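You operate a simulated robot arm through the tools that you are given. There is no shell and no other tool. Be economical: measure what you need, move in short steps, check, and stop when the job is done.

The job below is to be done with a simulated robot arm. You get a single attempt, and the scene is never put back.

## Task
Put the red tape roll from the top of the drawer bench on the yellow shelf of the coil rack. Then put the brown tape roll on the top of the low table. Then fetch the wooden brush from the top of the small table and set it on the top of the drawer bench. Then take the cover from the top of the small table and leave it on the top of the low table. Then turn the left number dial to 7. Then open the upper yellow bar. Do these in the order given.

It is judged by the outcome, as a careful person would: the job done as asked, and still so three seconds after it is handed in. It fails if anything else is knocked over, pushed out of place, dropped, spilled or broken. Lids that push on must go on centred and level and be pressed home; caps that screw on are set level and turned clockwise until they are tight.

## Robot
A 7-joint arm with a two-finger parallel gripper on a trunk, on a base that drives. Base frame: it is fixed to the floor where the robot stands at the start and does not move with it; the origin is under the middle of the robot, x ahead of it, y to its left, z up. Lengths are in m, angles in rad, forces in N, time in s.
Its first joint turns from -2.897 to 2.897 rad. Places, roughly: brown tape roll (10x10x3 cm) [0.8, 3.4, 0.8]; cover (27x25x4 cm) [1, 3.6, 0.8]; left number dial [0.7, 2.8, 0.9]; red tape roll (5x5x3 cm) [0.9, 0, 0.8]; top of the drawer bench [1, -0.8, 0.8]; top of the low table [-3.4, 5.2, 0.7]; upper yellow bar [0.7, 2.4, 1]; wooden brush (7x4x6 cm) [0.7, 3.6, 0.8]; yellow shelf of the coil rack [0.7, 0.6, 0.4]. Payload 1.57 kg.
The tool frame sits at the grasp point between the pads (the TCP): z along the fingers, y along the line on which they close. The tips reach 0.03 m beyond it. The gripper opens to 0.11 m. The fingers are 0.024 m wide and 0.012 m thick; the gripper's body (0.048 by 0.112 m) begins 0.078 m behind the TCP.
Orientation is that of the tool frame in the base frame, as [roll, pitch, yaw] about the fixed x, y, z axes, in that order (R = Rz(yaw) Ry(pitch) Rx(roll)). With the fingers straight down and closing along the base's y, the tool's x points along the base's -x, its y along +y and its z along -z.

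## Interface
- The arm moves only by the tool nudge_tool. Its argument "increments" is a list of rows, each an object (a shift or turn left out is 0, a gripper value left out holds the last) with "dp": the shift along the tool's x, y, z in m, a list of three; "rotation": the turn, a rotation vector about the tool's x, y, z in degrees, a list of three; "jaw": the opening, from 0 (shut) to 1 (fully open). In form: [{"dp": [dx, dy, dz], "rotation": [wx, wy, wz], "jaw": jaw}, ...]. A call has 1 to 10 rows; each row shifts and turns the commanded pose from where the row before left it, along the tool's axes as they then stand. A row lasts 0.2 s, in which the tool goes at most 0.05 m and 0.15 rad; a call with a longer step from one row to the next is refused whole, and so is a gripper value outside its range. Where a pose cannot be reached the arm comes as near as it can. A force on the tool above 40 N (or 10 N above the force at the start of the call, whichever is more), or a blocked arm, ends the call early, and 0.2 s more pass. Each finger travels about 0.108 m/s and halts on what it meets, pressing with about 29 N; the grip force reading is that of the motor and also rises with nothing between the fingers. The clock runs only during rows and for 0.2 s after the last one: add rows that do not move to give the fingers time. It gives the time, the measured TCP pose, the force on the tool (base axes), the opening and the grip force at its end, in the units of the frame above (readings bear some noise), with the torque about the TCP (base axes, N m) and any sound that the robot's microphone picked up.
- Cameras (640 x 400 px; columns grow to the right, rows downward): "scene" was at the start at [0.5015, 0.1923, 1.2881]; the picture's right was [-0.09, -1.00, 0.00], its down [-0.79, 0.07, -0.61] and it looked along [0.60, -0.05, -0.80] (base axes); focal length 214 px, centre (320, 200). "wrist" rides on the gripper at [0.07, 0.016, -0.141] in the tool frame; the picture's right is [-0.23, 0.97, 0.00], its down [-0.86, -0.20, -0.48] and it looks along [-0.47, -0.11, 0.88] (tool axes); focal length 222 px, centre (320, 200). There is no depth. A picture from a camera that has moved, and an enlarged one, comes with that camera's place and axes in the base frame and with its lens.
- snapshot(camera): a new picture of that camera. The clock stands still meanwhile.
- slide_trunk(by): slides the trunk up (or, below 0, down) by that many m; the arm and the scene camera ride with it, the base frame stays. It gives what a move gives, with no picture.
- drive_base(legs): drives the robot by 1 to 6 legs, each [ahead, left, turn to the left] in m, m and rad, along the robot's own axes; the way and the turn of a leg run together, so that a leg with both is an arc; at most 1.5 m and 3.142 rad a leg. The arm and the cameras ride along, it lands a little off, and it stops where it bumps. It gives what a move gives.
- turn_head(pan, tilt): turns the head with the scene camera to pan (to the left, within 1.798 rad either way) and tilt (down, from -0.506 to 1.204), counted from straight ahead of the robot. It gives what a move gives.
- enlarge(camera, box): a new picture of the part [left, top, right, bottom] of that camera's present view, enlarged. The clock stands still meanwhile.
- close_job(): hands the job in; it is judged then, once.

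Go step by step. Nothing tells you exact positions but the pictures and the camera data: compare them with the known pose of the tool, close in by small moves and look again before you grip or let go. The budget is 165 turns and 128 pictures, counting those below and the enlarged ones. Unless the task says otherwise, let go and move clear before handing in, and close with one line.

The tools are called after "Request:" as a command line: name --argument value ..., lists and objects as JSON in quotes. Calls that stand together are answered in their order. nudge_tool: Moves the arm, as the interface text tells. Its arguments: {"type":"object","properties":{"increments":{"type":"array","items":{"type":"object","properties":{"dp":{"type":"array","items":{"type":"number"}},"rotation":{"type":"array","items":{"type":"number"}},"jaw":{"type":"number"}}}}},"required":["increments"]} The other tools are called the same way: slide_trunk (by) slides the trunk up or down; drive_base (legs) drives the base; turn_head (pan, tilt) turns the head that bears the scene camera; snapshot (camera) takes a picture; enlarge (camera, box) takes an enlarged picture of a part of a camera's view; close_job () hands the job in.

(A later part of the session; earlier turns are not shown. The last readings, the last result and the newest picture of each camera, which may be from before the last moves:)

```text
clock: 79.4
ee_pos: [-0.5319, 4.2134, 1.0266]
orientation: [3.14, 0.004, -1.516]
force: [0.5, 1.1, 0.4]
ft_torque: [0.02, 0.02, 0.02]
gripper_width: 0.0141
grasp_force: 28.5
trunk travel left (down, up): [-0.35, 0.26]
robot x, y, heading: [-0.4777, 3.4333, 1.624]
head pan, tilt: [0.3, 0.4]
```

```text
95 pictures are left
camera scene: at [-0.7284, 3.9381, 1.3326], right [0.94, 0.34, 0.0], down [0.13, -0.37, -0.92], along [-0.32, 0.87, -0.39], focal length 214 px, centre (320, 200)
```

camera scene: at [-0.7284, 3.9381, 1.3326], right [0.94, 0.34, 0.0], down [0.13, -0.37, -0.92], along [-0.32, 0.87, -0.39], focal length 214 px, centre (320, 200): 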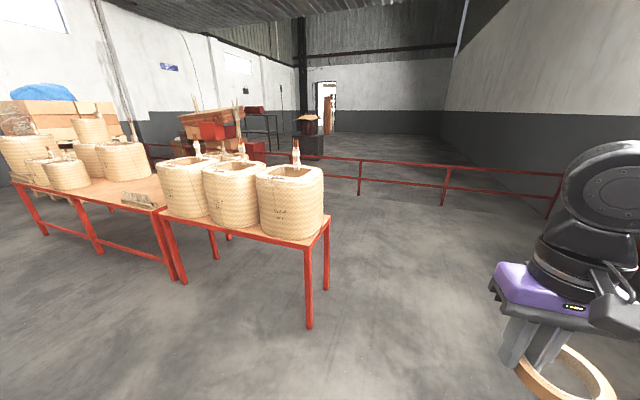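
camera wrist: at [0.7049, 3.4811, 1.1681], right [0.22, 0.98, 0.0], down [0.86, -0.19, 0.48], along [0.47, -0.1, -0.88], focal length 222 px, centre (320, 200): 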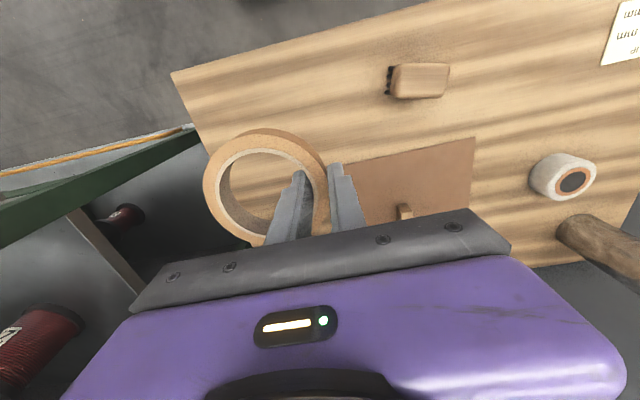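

The low table is the second one in the row at left (bare spot near its middle); a red spool table is what blocked me. I'll raise the hand, turn to face -x, strafe into the aisle, and look.

Request:
nudge_tool --increments '[{"dp": [0, 0, -0.04]}, {"dp": [0, 0, -0.04]}]'

Request:
drive_base --legs '[[0, 0, 1.517], [0, -0.7, 0]]'

Request:
turn_head --pan -0.3 --tilt 0.5

Request:
snapshot --camera "scene"

Request:
turn_head --pan 0.5 --tilt 0.6

Request:
snapshot --camera "scene"

```text
clock: 80.0
ee_pos: [-0.5308, 4.212, 1.1087]
orientation: [3.139, 0.003, -1.515]
force: [0.4, 0.0, -0.7]
ft_torque: [-0.04, 0.02, 0.01]
gripper_width: 0.0139
grasp_force: 28.2
trunk travel left (down, up): [-0.35, 0.26]
robot x, y, heading: [-0.4746, 3.4347, 1.62]
head pan, tilt: [0.3, 0.4]
```

```text
clock: 87.6
ee_pos: [-1.2617, 4.1275, 1.1083]
orientation: [3.141, 0.004, 0.017]
force: [-0.5, 0.3, -0.1]
ft_torque: [-0.04, -0.01, 0.03]
gripper_width: 0.0127
grasp_force: 29.2
trunk travel left (down, up): [-0.35, 0.26]
robot x, y, heading: [-0.4852, 4.1477, -3.132]
head pan, tilt: [0.3, 0.4]
```

```text
clock: 88.6
ee_pos: [-1.2618, 4.1258, 1.1088]
orientation: [3.14, 0.003, 0.016]
force: [-1.2, 0.0, -0.9]
ft_torque: [0.04, 0.02, 0.01]
gripper_width: 0.0128
grasp_force: 29.0
trunk travel left (down, up): [-0.35, 0.26]
robot x, y, heading: [-0.4826, 4.1487, -3.13]
head pan, tilt: [-0.3, 0.499]
```

```text
94 pictures are left
camera scene: at [-0.9949, 3.971, 1.3235], right [0.29, 0.96, 0.0], down [0.46, -0.14, -0.88], along [-0.84, 0.25, -0.48], focal length 214 px, centre (320, 200)
```

scene: 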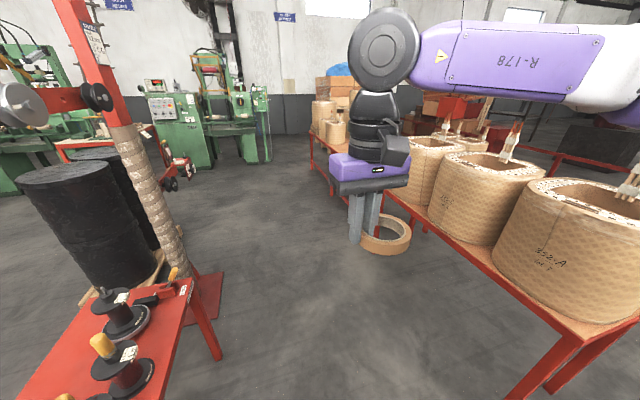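

```text
clock: 89.8
ee_pos: [-1.2609, 4.1255, 1.1086]
orientation: [3.14, 0.003, 0.015]
force: [-0.9, 0.0, -0.5]
ft_torque: [-0.05, -0.01, -0.01]
gripper_width: 0.0126
grasp_force: 29.3
trunk travel left (down, up): [-0.35, 0.26]
robot x, y, heading: [-0.4855, 4.1504, -3.129]
head pan, tilt: [0.499, 0.6]
```

```text
93 pictures are left
camera scene: at [-0.9849, 3.902, 1.3144], right [-0.49, 0.87, 0.0], down [0.49, 0.27, -0.83], along [-0.72, -0.4, -0.56], focal length 214 px, centre (320, 200)
```

scene: 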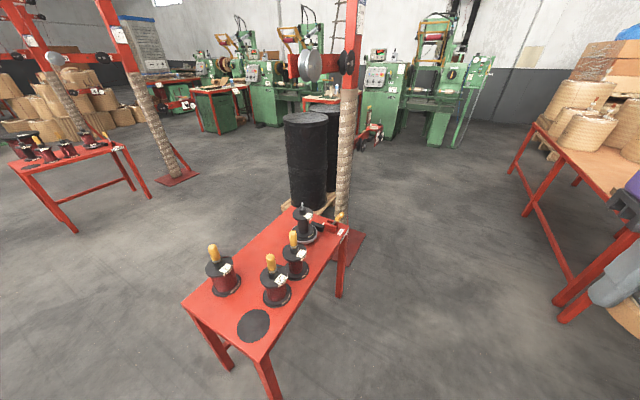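

The aisle is clear. Advance along it toward the low table.

Request:
drive_base --legs '[[1.2, 0.03, 0]]'

Request:
turn_head --pan -0.75 --tilt 0.5

Request:
snapshot --camera "scene"

```text
clock: 95.8
ee_pos: [-2.4471, 4.0759, 1.109]
orientation: [3.14, 0.004, 0.023]
force: [0.1, 0.8, 0.1]
ft_torque: [-0.05, -0.04, -0.01]
gripper_width: 0.0118
grasp_force: 28.5
trunk travel left (down, up): [-0.35, 0.26]
robot x, y, heading: [-1.6673, 4.1023, -3.125]
head pan, tilt: [0.499, 0.6]
```

```text
clock: 97.2
ee_pos: [-2.4469, 4.0745, 1.1092]
orientation: [3.139, 0.006, 0.023]
force: [-0.4, -0.1, -0.7]
ft_torque: [-0.02, 0.01, 0.0]
gripper_width: 0.012
grasp_force: 28.8
trunk travel left (down, up): [-0.35, 0.26]
robot x, y, heading: [-1.6684, 4.1041, -3.121]
head pan, tilt: [-0.75, 0.499]
```

```text
92 pictures are left
camera scene: at [-2.1597, 3.9565, 1.3234], right [0.67, 0.74, 0.0], down [0.36, -0.32, -0.88], along [-0.65, 0.59, -0.48], focal length 214 px, centre (320, 200)
```

scene: 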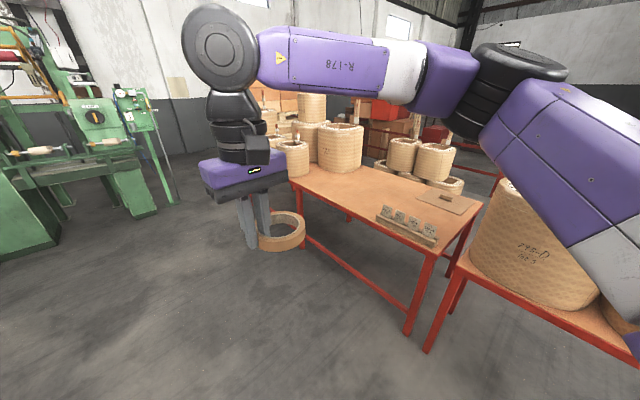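

The low table spans x≈-2.34 leftwards, y from 4.73; a bare area sits around (-3.1…-2.65, 4.8…5.3). Drive ahead, turn right to face it.

Request:
drive_base --legs '[[1.2, 0, 0], [0, 0, -1.59]]'

Request:
turn_head --pan 0.0 --tilt 0.65

Request:
snapshot --camera "scene"

```text
clock: 107.0
ee_pos: [-2.9033, 4.8543, 1.1086]
orientation: [3.138, 0.002, -1.52]
force: [0.1, -0.7, -0.4]
ft_torque: [-0.03, 0.06, 0.0]
gripper_width: 0.0105
grasp_force: 28.8
trunk travel left (down, up): [-0.35, 0.26]
robot x, y, heading: [-2.8497, 4.0769, 1.618]
head pan, tilt: [-0.75, 0.499]
```

```text
clock: 108.1
ee_pos: [-2.9027, 4.8543, 1.1099]
orientation: [3.139, 0.003, -1.52]
force: [-0.5, 0.1, 0.2]
ft_torque: [0.03, 0.02, -0.02]
gripper_width: 0.0108
grasp_force: 28.0
trunk travel left (down, up): [-0.35, 0.26]
robot x, y, heading: [-2.8498, 4.0804, 1.618]
head pan, tilt: [0.0, 0.649]
```

```text
91 pictures are left
camera scene: at [-3.0736, 4.5803, 1.3101], right [1.0, 0.04, 0.0], down [0.03, -0.6, -0.8], along [-0.04, 0.8, -0.6], focal length 214 px, centre (320, 200)
```

scene: 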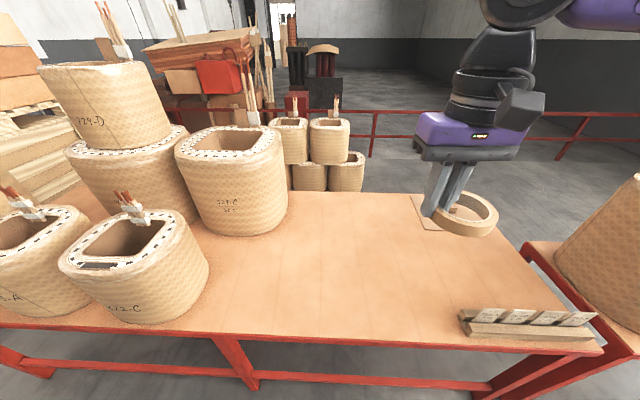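

The bare area is clear; I'll set the ring centre near (-3.05, 4.88), leaving room to the right for the cover.

Request:
nudge_tool --increments '[{"dp": [-0.008, 0.0376, 0.015]}, {"dp": [-0.008, 0.0376, 0.015]}, {"dp": [-0.008, 0.0376, 0.015]}, {"dp": [-0.008, 0.0376, 0.015]}, {"dp": [-0.008, 0.0376, 0.015]}, {"dp": [0, 0, 0.045]}, {"dp": [0, 0, 0.045]}, {"dp": [0, 0, 0.045]}, {"dp": [0, 0, 0.045]}, {"dp": [0, 0, 0.045]}]'

Request:
snapshot --camera "wrist"

Request:
snapshot --camera "scene"

```text
clock: 110.3
ee_pos: [-3.0923, 4.8866, 0.808]
orientation: [3.14, 0.005, -1.519]
force: [0.0, -0.6, -0.2]
ft_torque: [-0.01, 0.03, -0.03]
gripper_width: 0.0103
grasp_force: 28.5
trunk travel left (down, up): [-0.35, 0.26]
robot x, y, heading: [-2.8519, 4.0805, 1.616]
head pan, tilt: [0.0, 0.649]
```

```text
90 pictures are left
camera wrist: at [-3.1045, 4.8155, 0.9502], right [-0.98, 0.18, 0.0], down [0.16, 0.86, 0.48], along [0.08, 0.47, -0.88], focal length 222 px, centre (320, 200)
```

wrist: 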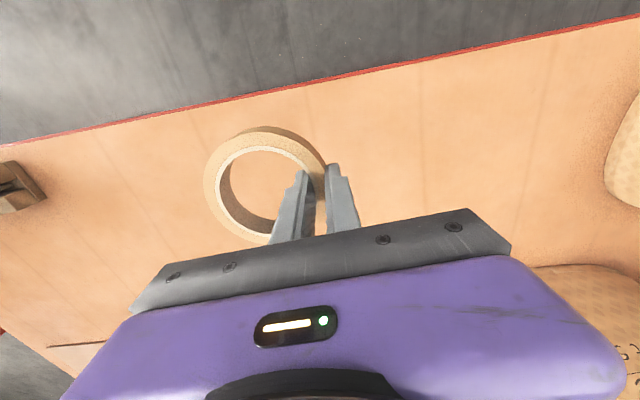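

```text
89 pictures are left
camera scene: at [-3.0736, 4.5801, 1.3102], right [1.0, 0.04, 0.0], down [0.03, -0.6, -0.8], along [-0.04, 0.8, -0.6], focal length 214 px, centre (320, 200)
```

scene: 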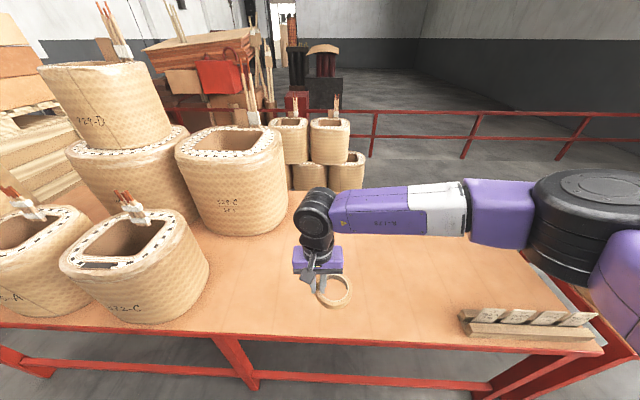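

Request:
nudge_tool --increments '[{"dp": [0, 0, 0.03]}, {"dp": [0, 0, 0.025]}, {"dp": [0, 0, 0.006]}, {"dp": [0, 0, 0.004]}, {}]'

Request:
enlarge --camera "scene" --box '[270, 230, 390, 320]'

```text
clock: 111.5
ee_pos: [-3.0935, 4.8852, 0.7432]
orientation: [3.141, 0.004, -1.521]
force: [0.1, -0.9, -0.3]
ft_torque: [-0.01, 0.02, 0.01]
gripper_width: 0.0103
grasp_force: 28.9
trunk travel left (down, up): [-0.35, 0.26]
robot x, y, heading: [-2.8532, 4.0726, 1.611]
head pan, tilt: [0.0, 0.649]
```

```text
4.44 times, centred on (330, 275) of scene
camera zoom: at [-3.0737, 4.5803, 1.3101], right [1.0, 0.04, 0.0], down [0.03, -0.6, -0.8], along [-0.04, 0.8, -0.6], focal length 953 px, centre (276, -133)
```

zoom: 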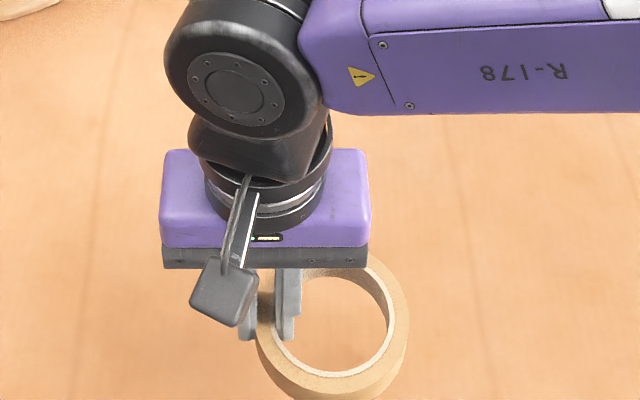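

Request:
nudge_tool --increments '[{"dp": [0, 0, 0.005]}, {"dp": [0, 0, 0.003]}, {}]'

Request:
enlarge --camera "scene" --box '[270, 230, 390, 320]'

```text
clock: 112.3
ee_pos: [-3.0933, 4.8865, 0.7351]
orientation: [3.14, 0.003, -1.521]
force: [0.5, 0.2, -1.2]
ft_torque: [0.0, 0.01, 0.02]
gripper_width: 0.0103
grasp_force: 28.1
trunk travel left (down, up): [-0.35, 0.26]
robot x, y, heading: [-2.8513, 4.0756, 1.614]
head pan, tilt: [0.0, 0.649]
```

```text
4.44 times, centred on (330, 275) of scene
camera zoom: at [-3.0737, 4.5803, 1.3101], right [1.0, 0.04, 0.0], down [0.03, -0.6, -0.8], along [-0.04, 0.8, -0.6], focal length 953 px, centre (276, -133)
```

zoom: 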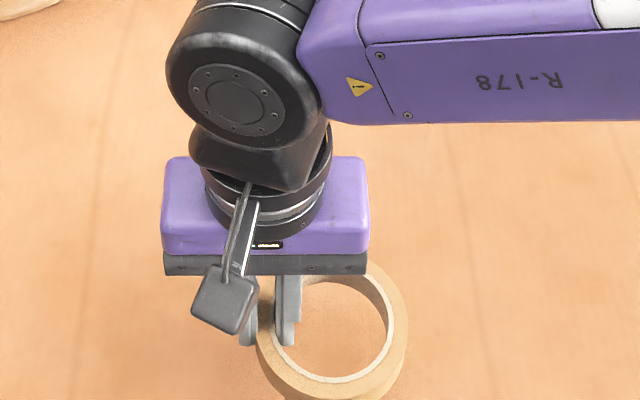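

Request:
nudge_tool --increments '[{"dp": [0, 0, 0.003]}, {"dp": [0, 0, 0.003]}, {"dp": [0, 0, 0.003]}, {}]'

Request:
enlarge --camera "scene" --box '[270, 230, 390, 320]'

```text
clock: 113.3
ee_pos: [-3.0928, 4.8858, 0.7271]
orientation: [3.14, 0.004, -1.521]
force: [-0.2, -0.7, 0.0]
ft_torque: [0.01, 0.02, 0.0]
gripper_width: 0.0105
grasp_force: 28.3
trunk travel left (down, up): [-0.35, 0.26]
robot x, y, heading: [-2.8495, 4.0787, 1.608]
head pan, tilt: [0.0, 0.649]
```

```text
4.44 times, centred on (330, 275) of scene
camera zoom: at [-3.0737, 4.5803, 1.3101], right [1.0, 0.04, 0.0], down [0.03, -0.6, -0.8], along [-0.04, 0.8, -0.6], focal length 953 px, centre (276, -133)
```

zoom: 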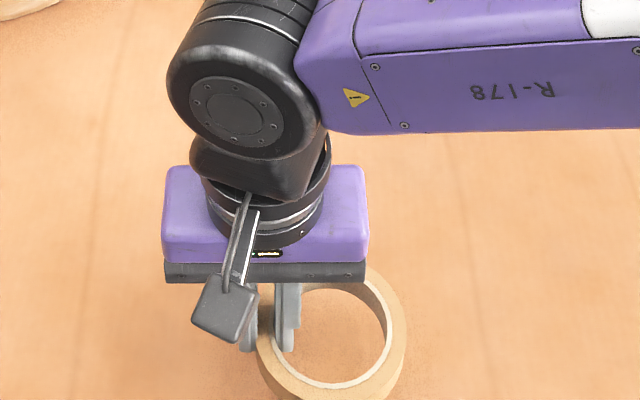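

Request:
nudge_tool --increments '[{"dp": [0, 0, 0.003]}, {"dp": [0, 0, 0.003]}, {}]'

Request:
nudge_tool --increments '[{"dp": [0, 0, 0.002]}, {"dp": [0, 0, 0.002]}, {}]'

Request:
nudge_tool --increments '[{"dp": [0, 0, 0.002]}, {"dp": [0, 0, 0.001]}, {}]'

Request:
enlarge --camera "scene" --box '[270, 230, 390, 320]'

```text
clock: 114.1
ee_pos: [-3.0927, 4.886, 0.7198]
orientation: [3.14, 0.003, -1.519]
force: [-0.2, 0.1, -0.5]
ft_torque: [0.0, 0.01, 0.0]
gripper_width: 0.0106
grasp_force: 28.4
trunk travel left (down, up): [-0.35, 0.26]
robot x, y, heading: [-2.8497, 4.0767, 1.618]
head pan, tilt: [0.0, 0.649]
```

```text
clock: 114.9
ee_pos: [-3.0932, 4.8858, 0.7157]
orientation: [3.14, 0.004, -1.52]
force: [-0.6, 0.4, -0.9]
ft_torque: [0.0, 0.03, 0.0]
gripper_width: 0.0106
grasp_force: 28.4
trunk travel left (down, up): [-0.35, 0.26]
robot x, y, heading: [-2.8551, 4.0762, 1.616]
head pan, tilt: [0.0, 0.649]
```

```text
clock: 115.7
ee_pos: [-3.0936, 4.8857, 0.7139]
orientation: [3.139, 0.004, -1.52]
force: [0.4, 0.1, -0.1]
ft_torque: [-0.03, 0.01, 0.0]
gripper_width: 0.0105
grasp_force: 28.3
trunk travel left (down, up): [-0.35, 0.26]
robot x, y, heading: [-2.8544, 4.0797, 1.618]
head pan, tilt: [0.0, 0.649]
```

```text
4.44 times, centred on (330, 275) of scene
camera zoom: at [-3.0737, 4.5803, 1.3101], right [1.0, 0.04, 0.0], down [0.03, -0.6, -0.8], along [-0.04, 0.8, -0.6], focal length 953 px, centre (276, -133)
```

zoom: 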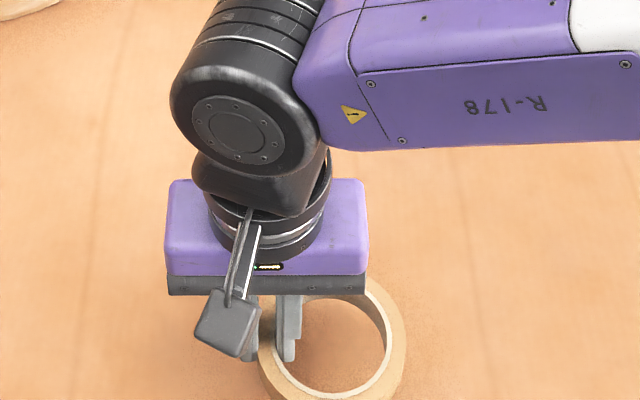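

No contact yet, so the table is a little lower than thought; continue down gently.

Request:
nudge_tool --increments '[{"dp": [0, 0, 0.004]}, {"dp": [0, 0, 0.004]}, {}]'

Request:
nudge_tool --increments '[{"dp": [0, 0, 0.004]}, {"dp": [0, 0, 0.004]}, {}]'

Request:
snapshot --camera "wrist"

Request:
enlarge --camera "scene" --box '[270, 230, 390, 320]'

```text
clock: 116.5
ee_pos: [-3.0932, 4.8867, 0.7064]
orientation: [3.14, 0.002, -1.52]
force: [0.0, 0.8, -0.2]
ft_torque: [0.0, -0.01, 0.01]
gripper_width: 0.0107
grasp_force: 28.1
trunk travel left (down, up): [-0.35, 0.26]
robot x, y, heading: [-2.8517, 4.0775, 1.616]
head pan, tilt: [0.0, 0.649]
```

```text
clock: 117.3
ee_pos: [-3.0934, 4.8875, 0.6992]
orientation: [3.14, 0.003, -1.519]
force: [-0.3, -0.1, 0.2]
ft_torque: [-0.01, 0.03, -0.01]
gripper_width: 0.0106
grasp_force: 28.5
trunk travel left (down, up): [-0.35, 0.26]
robot x, y, heading: [-2.8516, 4.0744, 1.615]
head pan, tilt: [0.0, 0.649]
```

```text
84 pictures are left
camera wrist: at [-3.1055, 4.8163, 0.8404], right [-0.98, 0.18, 0.0], down [0.16, 0.86, 0.48], along [0.08, 0.47, -0.88], focal length 222 px, centre (320, 200)
```

wrist: 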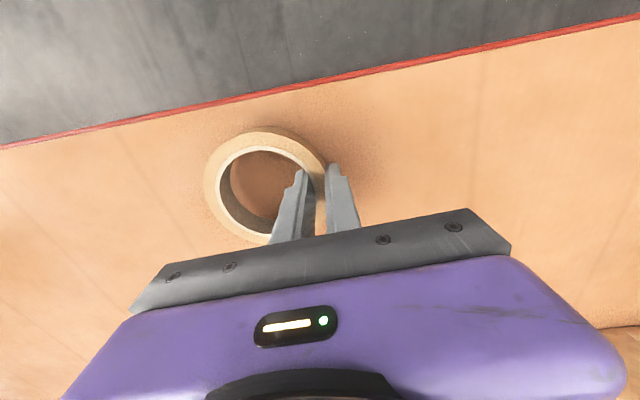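

```text
4.44 times, centred on (330, 275) of scene
camera zoom: at [-3.0737, 4.5803, 1.3101], right [1.0, 0.04, 0.0], down [0.03, -0.6, -0.8], along [-0.04, 0.8, -0.6], focal length 953 px, centre (276, -133)
```

zoom: 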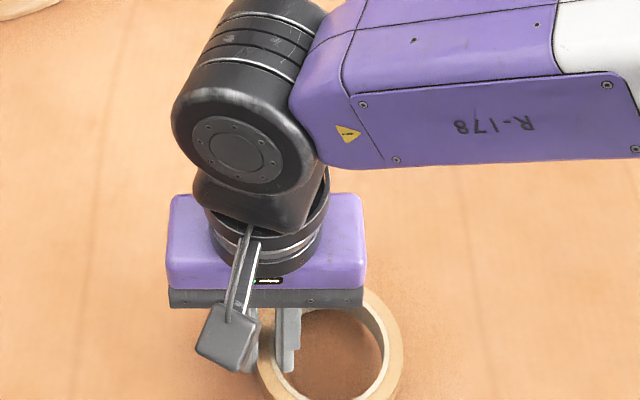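

Shadow is closing in under the ring; continue.

Request:
nudge_tool --increments '[{"dp": [0, 0, 0.004]}, {"dp": [0, 0, 0.004]}, {}]'

Request:
nudge_tool --increments '[{"dp": [0, 0, 0.004]}, {"dp": [0, 0, 0.004]}, {}]'

Request:
nudge_tool --increments '[{"dp": [0, 0, 0.003]}, {"dp": [0, 0, 0.002]}, {}]'

Request:
snapshot --camera "wrist"

```text
clock: 118.1
ee_pos: [-3.093, 4.8868, 0.6896]
orientation: [3.139, 0.003, -1.521]
force: [-0.3, 0.1, -0.6]
ft_torque: [0.05, -0.03, -0.03]
gripper_width: 0.0104
grasp_force: 28.6
trunk travel left (down, up): [-0.35, 0.26]
robot x, y, heading: [-2.8532, 4.0768, 1.614]
head pan, tilt: [0.0, 0.649]
```

```text
clock: 118.6
ee_pos: [-3.0931, 4.8872, 0.6902]
orientation: [3.141, 0.005, -1.522]
force: [2.4, -3.7, 20.1]
ft_torque: [-0.25, -0.21, -0.04]
gripper_width: 0.0108
grasp_force: 28.7
trunk travel left (down, up): [-0.35, 0.26]
robot x, y, heading: [-2.854, 4.0776, 1.611]
head pan, tilt: [0.0, 0.649]
stopped in row 2: the force on the tool passed its limit at 47 N (the readings are from after the stop); the commanded pose is now the measured one
```

```text
clock: 119.0
ee_pos: [-3.0948, 4.8886, 0.6892]
orientation: [3.139, 0.004, -1.522]
force: [2.7, -4.2, 19.8]
ft_torque: [-0.46, -0.32, 0.0]
gripper_width: 0.0104
grasp_force: 28.1
trunk travel left (down, up): [-0.35, 0.26]
robot x, y, heading: [-2.8503, 4.0768, 1.617]
head pan, tilt: [0.0, 0.649]
stopped in row 1: the force on the tool passed its limit at 47 N (the readings are from after the stop); the commanded pose is now the measured one
```

```text
82 pictures are left
camera wrist: at [-3.1067, 4.8176, 0.8321], right [-0.98, 0.18, 0.0], down [0.16, 0.86, 0.48], along [0.08, 0.48, -0.88], focal length 222 px, centre (320, 200)
```

wrist: 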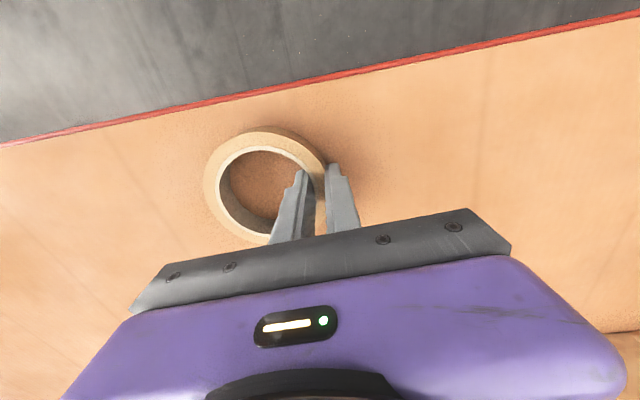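

On the table (top ≈0.655). Release and lift.

Request:
nudge_tool --increments '[{"dp": [0, 0, -0.001], "jaw": 0.2}, {"jaw": 0.3}, {"jaw": 0.4}, {}]'

Request:
nudge_tool --increments '[{"dp": [0, 0, -0.02]}, {"dp": [0, 0, -0.045]}, {"dp": [0, 0, -0.05]}, {"dp": [0, 0, -0.05]}, {"dp": [0, 0, -0.05]}, {"dp": [0, 0, -0.05]}, {"dp": [0, 0, -0.05]}, {"dp": [0, 0, -0.05]}, {"dp": [0, 0, -0.05]}]'

Request:
snapshot --camera "scene"

```text
clock: 120.0
ee_pos: [-3.095, 4.8887, 0.6893]
orientation: [3.14, 0.005, -1.522]
force: [-6.2, 0.5, 23.7]
ft_torque: [-0.26, -0.36, -0.02]
gripper_width: 0.0384
grasp_force: 0.1
trunk travel left (down, up): [-0.35, 0.26]
robot x, y, heading: [-2.8519, 4.0746, 1.618]
head pan, tilt: [0.0, 0.649]
```

```text
clock: 122.0
ee_pos: [-3.0919, 4.8864, 1.105]
orientation: [-3.141, 0.003, -1.522]
force: [-0.3, 0.2, 0.1]
ft_torque: [-0.02, -0.01, 0.03]
gripper_width: 0.0439
grasp_force: 0.1
trunk travel left (down, up): [-0.35, 0.26]
robot x, y, heading: [-2.8542, 4.0751, 1.616]
head pan, tilt: [0.0, 0.649]
```

```text
81 pictures are left
camera scene: at [-3.0735, 4.5804, 1.3099], right [1.0, 0.04, 0.0], down [0.03, -0.6, -0.8], along [-0.04, 0.8, -0.6], focal length 214 px, centre (320, 200)
```

scene: 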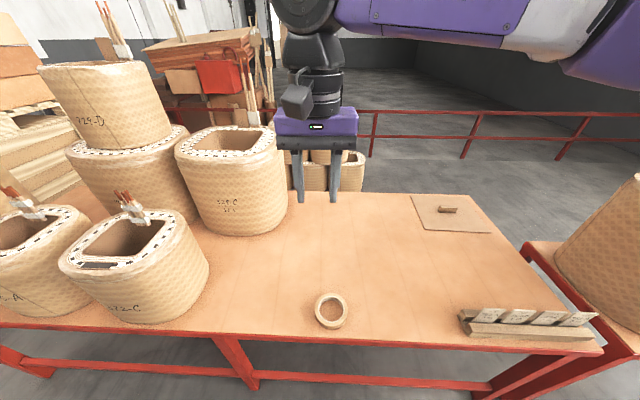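

The brown ring is on the low table. Recentre the arm, turn right, and drive back along the aisle to the small table.

Request:
nudge_tool --increments '[{"dp": [0.01, -0.045, 0]}, {"dp": [0.01, -0.045, 0]}, {"dp": [0.01, -0.045, 0]}, {"dp": [0, -0.045, 0]}]'

Request:
drive_base --legs '[[0, 0, -1.61], [1.2, 0.05, 0], [1.2, 0.0, 0]]'

Request:
turn_head --pan -0.3 --tilt 0.4

Request:
snapshot --camera "scene"

```text
clock: 123.0
ee_pos: [-2.9122, 4.8629, 1.1046]
orientation: [3.141, 0.004, -1.52]
force: [0.3, 0.0, -0.6]
ft_torque: [0.01, -0.1, 0.06]
gripper_width: 0.0439
grasp_force: 0.1
trunk travel left (down, up): [-0.35, 0.26]
robot x, y, heading: [-2.8496, 4.0779, 1.617]
head pan, tilt: [0.0, 0.649]
```

```text
clock: 138.7
ee_pos: [0.3292, 4.1007, 1.1029]
orientation: [3.14, 0.003, 3.121]
force: [-0.4, -0.1, -0.6]
ft_torque: [0.02, 0.04, 0.01]
gripper_width: 0.0438
grasp_force: 0.1
trunk travel left (down, up): [-0.35, 0.26]
robot x, y, heading: [-0.465, 4.0949, -0.028]
head pan, tilt: [0.0, 0.649]
```

```text
clock: 139.4
ee_pos: [0.3292, 4.1, 1.1024]
orientation: [3.14, 0.004, 3.123]
force: [-0.3, -0.1, -0.6]
ft_torque: [-0.02, -0.02, -0.01]
gripper_width: 0.0442
grasp_force: 0.0
trunk travel left (down, up): [-0.35, 0.26]
robot x, y, heading: [-0.4577, 4.0961, -0.024]
head pan, tilt: [-0.3, 0.4]
```

```text
80 pictures are left
camera scene: at [0.0594, 4.2543, 1.3325], right [-0.32, -0.95, 0.0], down [-0.37, 0.12, -0.92], along [0.87, -0.29, -0.39], focal length 214 px, centre (320, 200)
```

scene: 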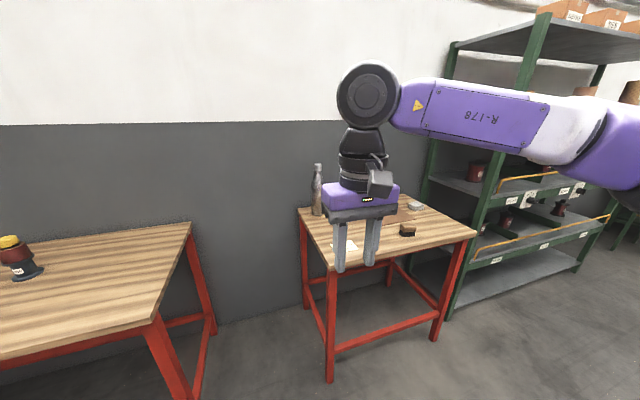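

Request:
drive_base --legs '[[0, -0.5, 0.025], [0.46, 0, 0]]'

Request:
nudge_tool --increments '[{"jaw": 1.0}, {}, {}]'

Request:
snapshot --camera "wrist"

Request:
turn_head --pan -0.05 --tilt 0.9

Request:
snapshot --camera "scene"

```text
clock: 144.8
ee_pos: [0.7854, 3.6194, 1.1033]
orientation: [3.14, 0.004, -3.14]
force: [0.4, 0.8, 0.2]
ft_torque: [-0.02, 0.0, -0.03]
gripper_width: 0.0439
grasp_force: 0.1
trunk travel left (down, up): [-0.35, 0.26]
robot x, y, heading: [-0.0058, 3.5956, -0.007]
head pan, tilt: [-0.3, 0.4]
```

```text
clock: 145.6
ee_pos: [0.786, 3.6196, 1.1034]
orientation: [3.141, 0.004, -3.14]
force: [0.3, 0.2, 0.8]
ft_torque: [0.0, 0.01, -0.01]
gripper_width: 0.11
grasp_force: 0.1
trunk travel left (down, up): [-0.35, 0.26]
robot x, y, heading: [-0.0046, 3.5959, -0.004]
head pan, tilt: [-0.3, 0.4]
```

```text
79 pictures are left
camera wrist: at [0.716, 3.6361, 1.2451], right [0.23, 0.97, 0.0], down [0.85, -0.2, 0.48], along [0.47, -0.11, -0.88], focal length 222 px, centre (320, 200)
```

wrist: 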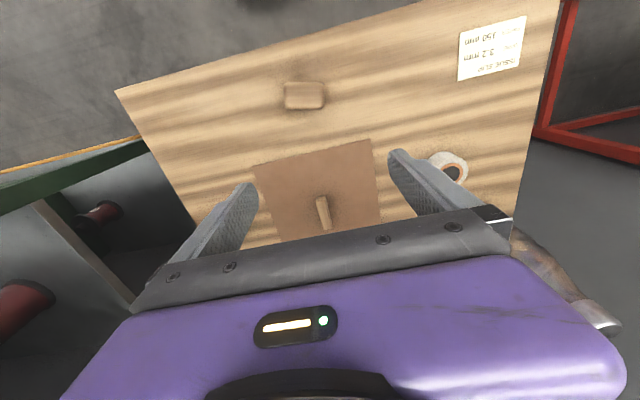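

```text
clock: 146.5
ee_pos: [0.7857, 3.6202, 1.1041]
orientation: [3.14, 0.005, -3.14]
force: [-0.5, -0.8, 0.6]
ft_torque: [-0.01, -0.01, 0.0]
gripper_width: 0.1101
grasp_force: 0.0
trunk travel left (down, up): [-0.35, 0.26]
robot x, y, heading: [-0.0051, 3.5982, -0.008]
head pan, tilt: [-0.051, 0.901]
```

```text
78 pictures are left
camera scene: at [0.5, 3.7911, 1.2896], right [-0.05, -1.0, 0.0], down [-0.78, 0.04, -0.62], along [0.62, -0.03, -0.78], focal length 214 px, centre (320, 200)
```

scene: 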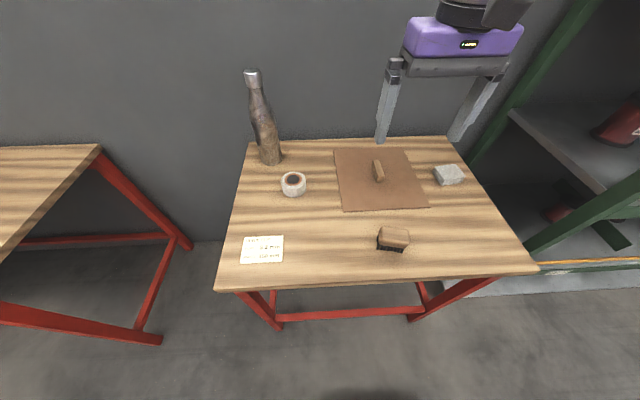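

The brush is at (0.734, 3.605), standing on its bristles. Move over it and descend.

Request:
nudge_tool --increments '[{"dp": [0.026, -0.007, 0.03]}, {"dp": [0.026, -0.007, 0.03]}, {"dp": [0, 0, 0.04]}, {"dp": [0, 0, 0.04]}, {"dp": [0, 0, 0.04]}, {}]'

Request:
snapshot --camera "wrist"

Request:
enlarge --camera "scene" --box '[320, 160, 460, 265]'

```text
clock: 147.9
ee_pos: [0.7343, 3.6062, 0.9223]
orientation: [3.139, 0.005, -3.138]
force: [-0.2, -0.6, 0.2]
ft_torque: [0.0, -0.02, 0.01]
gripper_width: 0.1099
grasp_force: 0.1
trunk travel left (down, up): [-0.35, 0.26]
robot x, y, heading: [-0.0029, 3.6013, -0.006]
head pan, tilt: [-0.051, 0.901]
```

```text
77 pictures are left
camera wrist: at [0.6647, 3.6225, 1.0637], right [0.23, 0.97, 0.0], down [0.85, -0.2, 0.48], along [0.47, -0.11, -0.88], focal length 222 px, centre (320, 200)
```

wrist: 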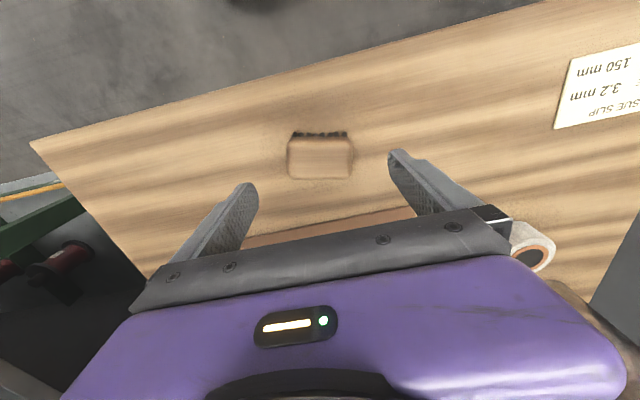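

```text
3.81 times, centred on (390, 212) of scene
camera zoom: at [0.4999, 3.7911, 1.2896], right [-0.05, -1.0, 0.0], down [-0.78, 0.04, -0.62], along [0.62, -0.03, -0.78], focal length 817 px, centre (53, 152)
```

zoom: 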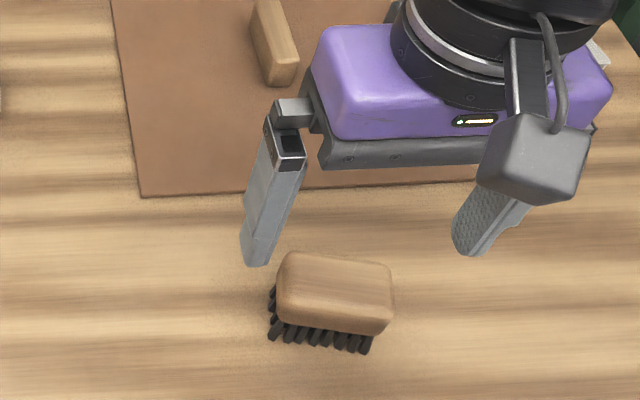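

Request:
nudge_tool --increments '[{"dp": [0.002, 0, 0.04]}, {"dp": [0, 0, 0.036]}, {}, {"jaw": 0.4}, {"jaw": 0}, {}, {}]'

Request:
snapshot --camera "wrist"

```text
clock: 149.5
ee_pos: [0.7352, 3.606, 0.8453]
orientation: [3.139, 0.004, -3.139]
force: [-0.1, -0.9, 0.3]
ft_torque: [0.02, 0.01, 0.0]
gripper_width: 0.0674
grasp_force: 29.1
trunk travel left (down, up): [-0.35, 0.26]
robot x, y, heading: [-0.0037, 3.5955, -0.008]
head pan, tilt: [-0.051, 0.901]
```

```text
75 pictures are left
camera wrist: at [0.6644, 3.623, 0.9879], right [0.23, 0.97, 0.0], down [0.85, -0.2, 0.48], along [0.47, -0.11, -0.88], focal length 222 px, centre (320, 200)
```

wrist: 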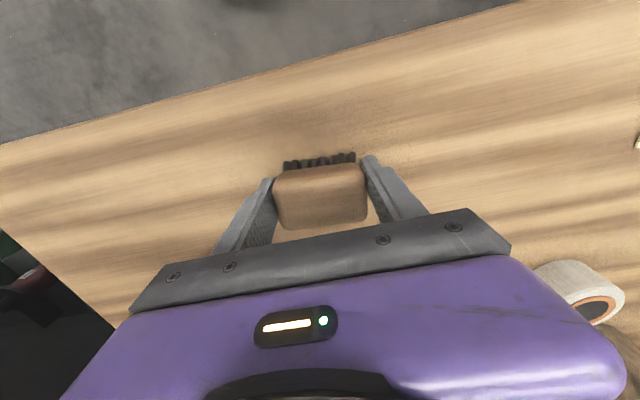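

The brush is gripped. Lift, back off and drive to the drawer bench.

Request:
nudge_tool --increments '[{"dp": [0, 0, -0.03]}, {"dp": [0, 0, -0.045]}, {"dp": [0, 0, -0.045]}, {"dp": [0, 0, -0.045]}, {"dp": [0, 0, -0.045]}, {"dp": [0, 0, -0.045]}]'

Request:
drive_base --legs '[[-0.58, 0, 0.008], [0, -1.3, 0], [0, -1.3, 0], [0, -1.25, 0]]'

Request:
snapshot --camera "scene"

```text
clock: 150.9
ee_pos: [0.7314, 3.6037, 1.1005]
orientation: [3.14, 0.004, -3.141]
force: [0.2, 0.0, -1.4]
ft_torque: [-0.01, 0.02, 0.0]
gripper_width: 0.0674
grasp_force: 29.1
trunk travel left (down, up): [-0.35, 0.26]
robot x, y, heading: [-0.0048, 3.599, -0.002]
head pan, tilt: [-0.051, 0.901]
```

```text
clock: 172.3
ee_pos: [0.1541, -0.2268, 1.1001]
orientation: [3.14, 0.005, -3.139]
force: [-0.3, 0.8, -0.5]
ft_torque: [-0.01, 0.0, 0.0]
gripper_width: 0.0654
grasp_force: 29.1
trunk travel left (down, up): [-0.35, 0.26]
robot x, y, heading: [-0.5797, -0.2325, -0.003]
head pan, tilt: [-0.051, 0.901]
```

```text
74 pictures are left
camera scene: at [-0.0772, -0.04, 1.2896], right [-0.05, -1.0, 0.0], down [-0.78, 0.04, -0.62], along [0.62, -0.03, -0.78], focal length 214 px, centre (320, 200)
```

scene: 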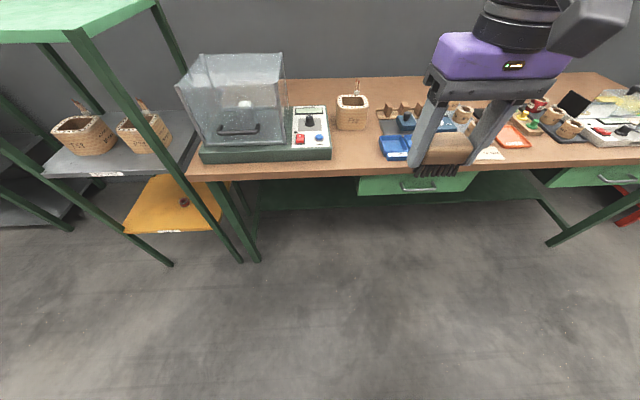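

Drive up to the bench where I picked the roll.

Request:
drive_base --legs '[[0.58, -0.02, 0]]'

Request:
nudge_tool --increments '[{"dp": [-0.04, 0.02, 0]}, {"dp": [-0.045, 0.02, 0]}, {"dp": [-0.045, 0.02, 0]}, {"dp": [-0.04, 0.03, 0]}, {"dp": [0, 0.04, 0]}, {"dp": [0, 0.04, 0]}, {"dp": [0, 0, 0.045]}, {"dp": [0, 0, 0.045]}, {"dp": [0, 0, 0.045]}]'

Request:
snapshot --camera "scene"

Request:
snapshot --camera "wrist"

```text
clock: 175.6
ee_pos: [0.7363, -0.2471, 1.1019]
orientation: [3.141, 0.003, -3.14]
force: [0.9, -0.7, -0.1]
ft_torque: [-0.03, 0.01, 0.03]
gripper_width: 0.0656
grasp_force: 29.2
trunk travel left (down, up): [-0.35, 0.26]
robot x, y, heading: [0.0018, -0.2545, -0.003]
head pan, tilt: [-0.051, 0.901]
```

```text
clock: 177.6
ee_pos: [0.9061, -0.076, 0.97]
orientation: [3.139, 0.004, -3.14]
force: [-0.4, -0.3, 0.4]
ft_torque: [-0.03, -0.02, -0.03]
gripper_width: 0.0658
grasp_force: 28.5
trunk travel left (down, up): [-0.35, 0.26]
robot x, y, heading: [-0.0003, -0.2547, 0.0]
head pan, tilt: [-0.051, 0.901]
```

```text
73 pictures are left
camera scene: at [0.5043, -0.0611, 1.2898], right [-0.05, -1.0, 0.0], down [-0.78, 0.04, -0.62], along [0.62, -0.03, -0.78], focal length 214 px, centre (320, 200)
```

scene: 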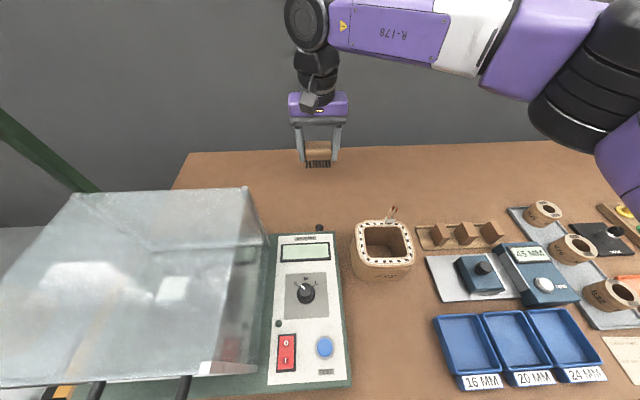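

```text
72 pictures are left
camera wrist: at [0.8357, -0.0606, 1.1117], right [0.23, 0.97, 0.0], down [0.85, -0.2, 0.48], along [0.47, -0.11, -0.88], focal length 222 px, centre (320, 200)
```

wrist: 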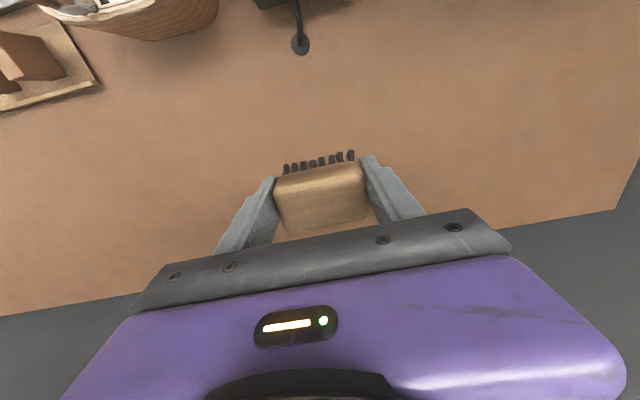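

Request:
nudge_tool --increments '[{"dp": [0, 0, 0.045]}, {"dp": [0, 0, 0.045]}, {"dp": [0, 0, 0.025]}, {"dp": [0, 0, 0.006]}, {}]'

Request:
nudge_tool --increments '[{"dp": [0, 0, 0.003]}, {"dp": [0, 0, 0.002]}, {}]'

Request:
snapshot --camera "wrist"

Request:
enlarge --camera "scene" --box '[260, 130, 380, 220]'

```text
clock: 178.8
ee_pos: [0.9071, -0.0748, 0.846]
orientation: [3.141, 0.006, -3.139]
force: [-0.5, -0.2, 2.7]
ft_torque: [-0.15, 0.0, -0.02]
gripper_width: 0.0655
grasp_force: 28.7
trunk travel left (down, up): [-0.35, 0.26]
robot x, y, heading: [0.0028, -0.2558, -0.001]
head pan, tilt: [-0.051, 0.901]
```

```text
clock: 179.6
ee_pos: [0.9069, -0.0756, 0.842]
orientation: [3.139, 0.009, -3.141]
force: [4.7, 3.1, 26.5]
ft_torque: [-0.15, -0.08, -0.11]
gripper_width: 0.066
grasp_force: 29.0
trunk travel left (down, up): [-0.35, 0.26]
robot x, y, heading: [0.0014, -0.2572, -0.001]
head pan, tilt: [-0.051, 0.901]
```

```text
71 pictures are left
camera wrist: at [0.8366, -0.0599, 0.9845], right [0.22, 0.97, 0.01], down [0.85, -0.2, 0.48], along [0.47, -0.1, -0.87], focal length 222 px, centre (320, 200)
```

wrist: 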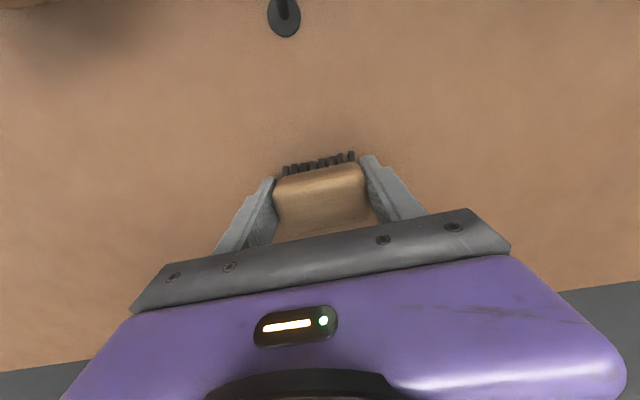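

```text
4.44 times, centred on (320, 175) of scene
camera zoom: at [0.5039, -0.0612, 1.29], right [-0.05, -1.0, 0.0], down [-0.78, 0.04, -0.62], along [0.62, -0.03, -0.78], focal length 953 px, centre (320, 311)
```

zoom: 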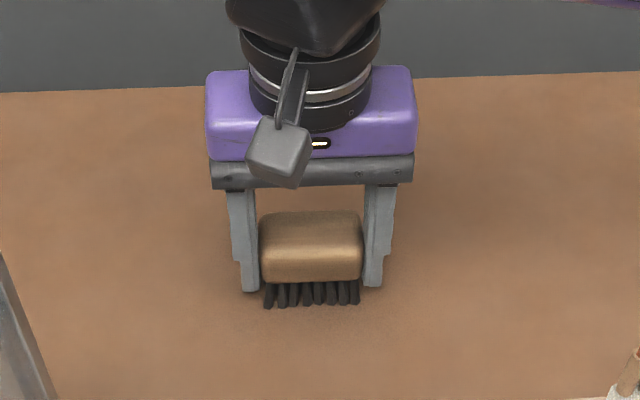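

The brush is on the bench. Release and lift.

Request:
nudge_tool --increments '[{"dp": [0, 0, -0.002]}, {"jaw": 0.66}, {"jaw": 0.8}, {"jaw": 1.0}, {}]'

Request:
nudge_tool --increments '[{"dp": [0, 0, -0.03]}, {"dp": [0, 0, -0.045]}, {"dp": [0, 0, -0.045]}, {"dp": [0, 0, -0.045]}, {"dp": [0, 0, -0.045]}, {"dp": [0, 0, -0.045]}, {"dp": [0.045, -0.02, 0]}, {"dp": [0.045, -0.02, 0]}, {"dp": [0.03, -0.03, 0]}]'

Request:
snapshot --camera "scene"

```text
clock: 180.8
ee_pos: [0.9072, -0.0763, 0.8425]
orientation: [3.14, 0.004, -3.14]
force: [0.3, 0.1, 1.0]
ft_torque: [0.0, -0.03, 0.0]
gripper_width: 0.1098
grasp_force: 0.0
trunk travel left (down, up): [-0.35, 0.26]
robot x, y, heading: [-0.0018, -0.2533, -0.004]
head pan, tilt: [-0.051, 0.901]
```

```text
clock: 182.8
ee_pos: [0.7842, -0.1462, 1.0978]
orientation: [3.138, 0.005, -3.138]
force: [-0.5, 0.0, -0.5]
ft_torque: [-0.04, 0.01, 0.01]
gripper_width: 0.1101
grasp_force: 0.0
trunk travel left (down, up): [-0.35, 0.26]
robot x, y, heading: [0.0009, -0.2541, 0.001]
head pan, tilt: [-0.051, 0.901]
```

```text
69 pictures are left
camera scene: at [0.5046, -0.0604, 1.2894], right [-0.05, -1.0, 0.0], down [-0.78, 0.04, -0.62], along [0.62, -0.03, -0.78], focal length 214 px, centre (320, 200)
```

scene: 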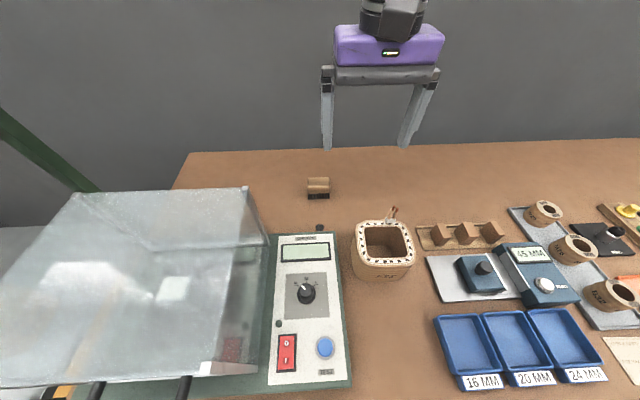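

The brush stands on the bench. Now back to the small table for the cover.

Request:
drive_base --legs '[[-0.58, 0, 0], [0, 1.3, 0], [0, 1.3, 0], [0, 1.23, 0]]'

Request:
drive_base --legs '[[0.68, 0, 0]]'

Request:
snapshot --camera "wrist"

Request:
snapshot --camera "scene"

```text
clock: 203.9
ee_pos: [0.2702, 3.601, 1.0993]
orientation: [3.139, 0.005, 3.102]
force: [1.3, 0.4, 0.3]
ft_torque: [0.01, 0.0, 0.05]
gripper_width: 0.11
grasp_force: 0.0
trunk travel left (down, up): [-0.35, 0.26]
robot x, y, heading: [-0.5201, 3.528, -0.048]
head pan, tilt: [-0.051, 0.901]
```

```text
clock: 207.6
ee_pos: [0.9457, 3.5854, 1.0989]
orientation: [3.14, 0.006, 3.112]
force: [-0.8, -1.2, -1.0]
ft_torque: [0.03, 0.01, 0.02]
gripper_width: 0.1098
grasp_force: 0.1
trunk travel left (down, up): [-0.35, 0.26]
robot x, y, heading: [0.1548, 3.5009, -0.029]
head pan, tilt: [-0.051, 0.901]
```

```text
68 pictures are left
camera wrist: at [0.8756, 3.6032, 1.2401], right [0.25, 0.97, 0.0], down [0.85, -0.22, 0.48], along [0.47, -0.12, -0.88], focal length 222 px, centre (320, 200)
```

wrist: 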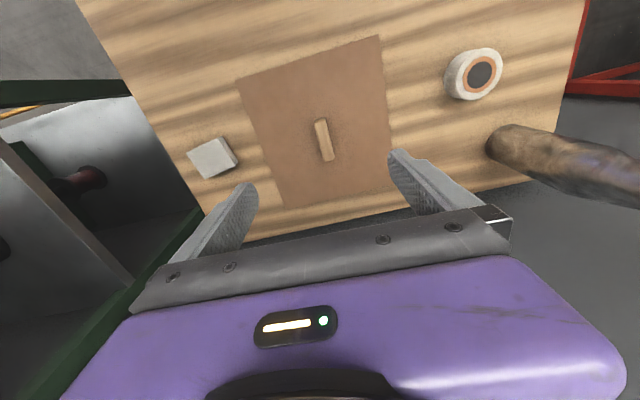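

```text
67 pictures are left
camera scene: at [0.6671, 3.6794, 1.2896], right [-0.08, -1.0, 0.0], down [-0.78, 0.06, -0.62], along [0.62, -0.05, -0.78], focal length 214 px, centre (320, 200)
```

scene: 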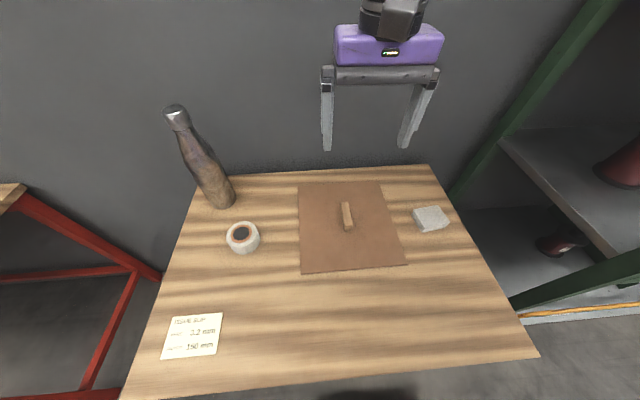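

The knob bar is centred at (0.9735, 3.586), running along x. Descend onto it.

Request:
nudge_tool --increments '[{"dp": [-0.028, 0.001, 0.02], "rotation": [0, 0, -2.5], "jaw": 0.5}, {"dp": [0, 0, 0.045]}, {"dp": [0, 0, 0.045]}, {"dp": [0, 0, 0.045]}, {"dp": [0, 0, 0.045]}, {"dp": [0, 0, 0.03]}, {}]'

Request:
snapshot --camera "wrist"

Request:
enlarge --camera "scene" --box '[280, 140, 420, 245]'

```text
clock: 209.2
ee_pos: [0.9742, 3.5859, 0.8674]
orientation: [3.14, 0.005, -3.125]
force: [0.0, 0.0, 0.6]
ft_torque: [0.0, -0.01, 0.02]
gripper_width: 0.055
grasp_force: 0.1
trunk travel left (down, up): [-0.35, 0.26]
robot x, y, heading: [0.1547, 3.5014, -0.032]
head pan, tilt: [-0.051, 0.901]
```

```text
66 pictures are left
camera wrist: at [0.9051, 3.6007, 1.0092], right [0.21, 0.98, 0.0], down [0.86, -0.19, 0.48], along [0.47, -0.1, -0.88], focal length 222 px, centre (320, 200)
```

wrist: 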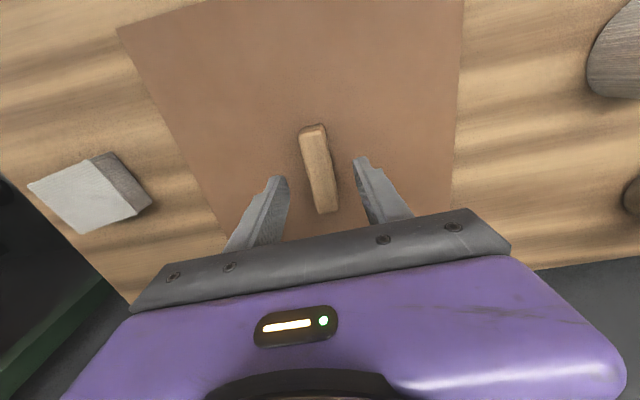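

```text
3.81 times, centred on (350, 192) of scene
camera zoom: at [0.667, 3.6794, 1.2896], right [-0.08, -1.0, 0.0], down [-0.78, 0.06, -0.62], along [0.62, -0.05, -0.78], focal length 817 px, centre (206, 229)
```

zoom: 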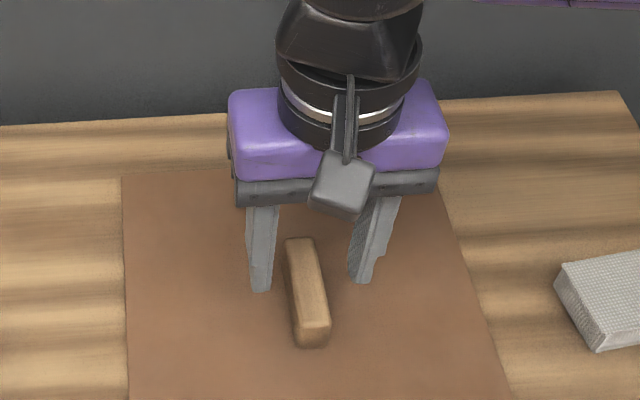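

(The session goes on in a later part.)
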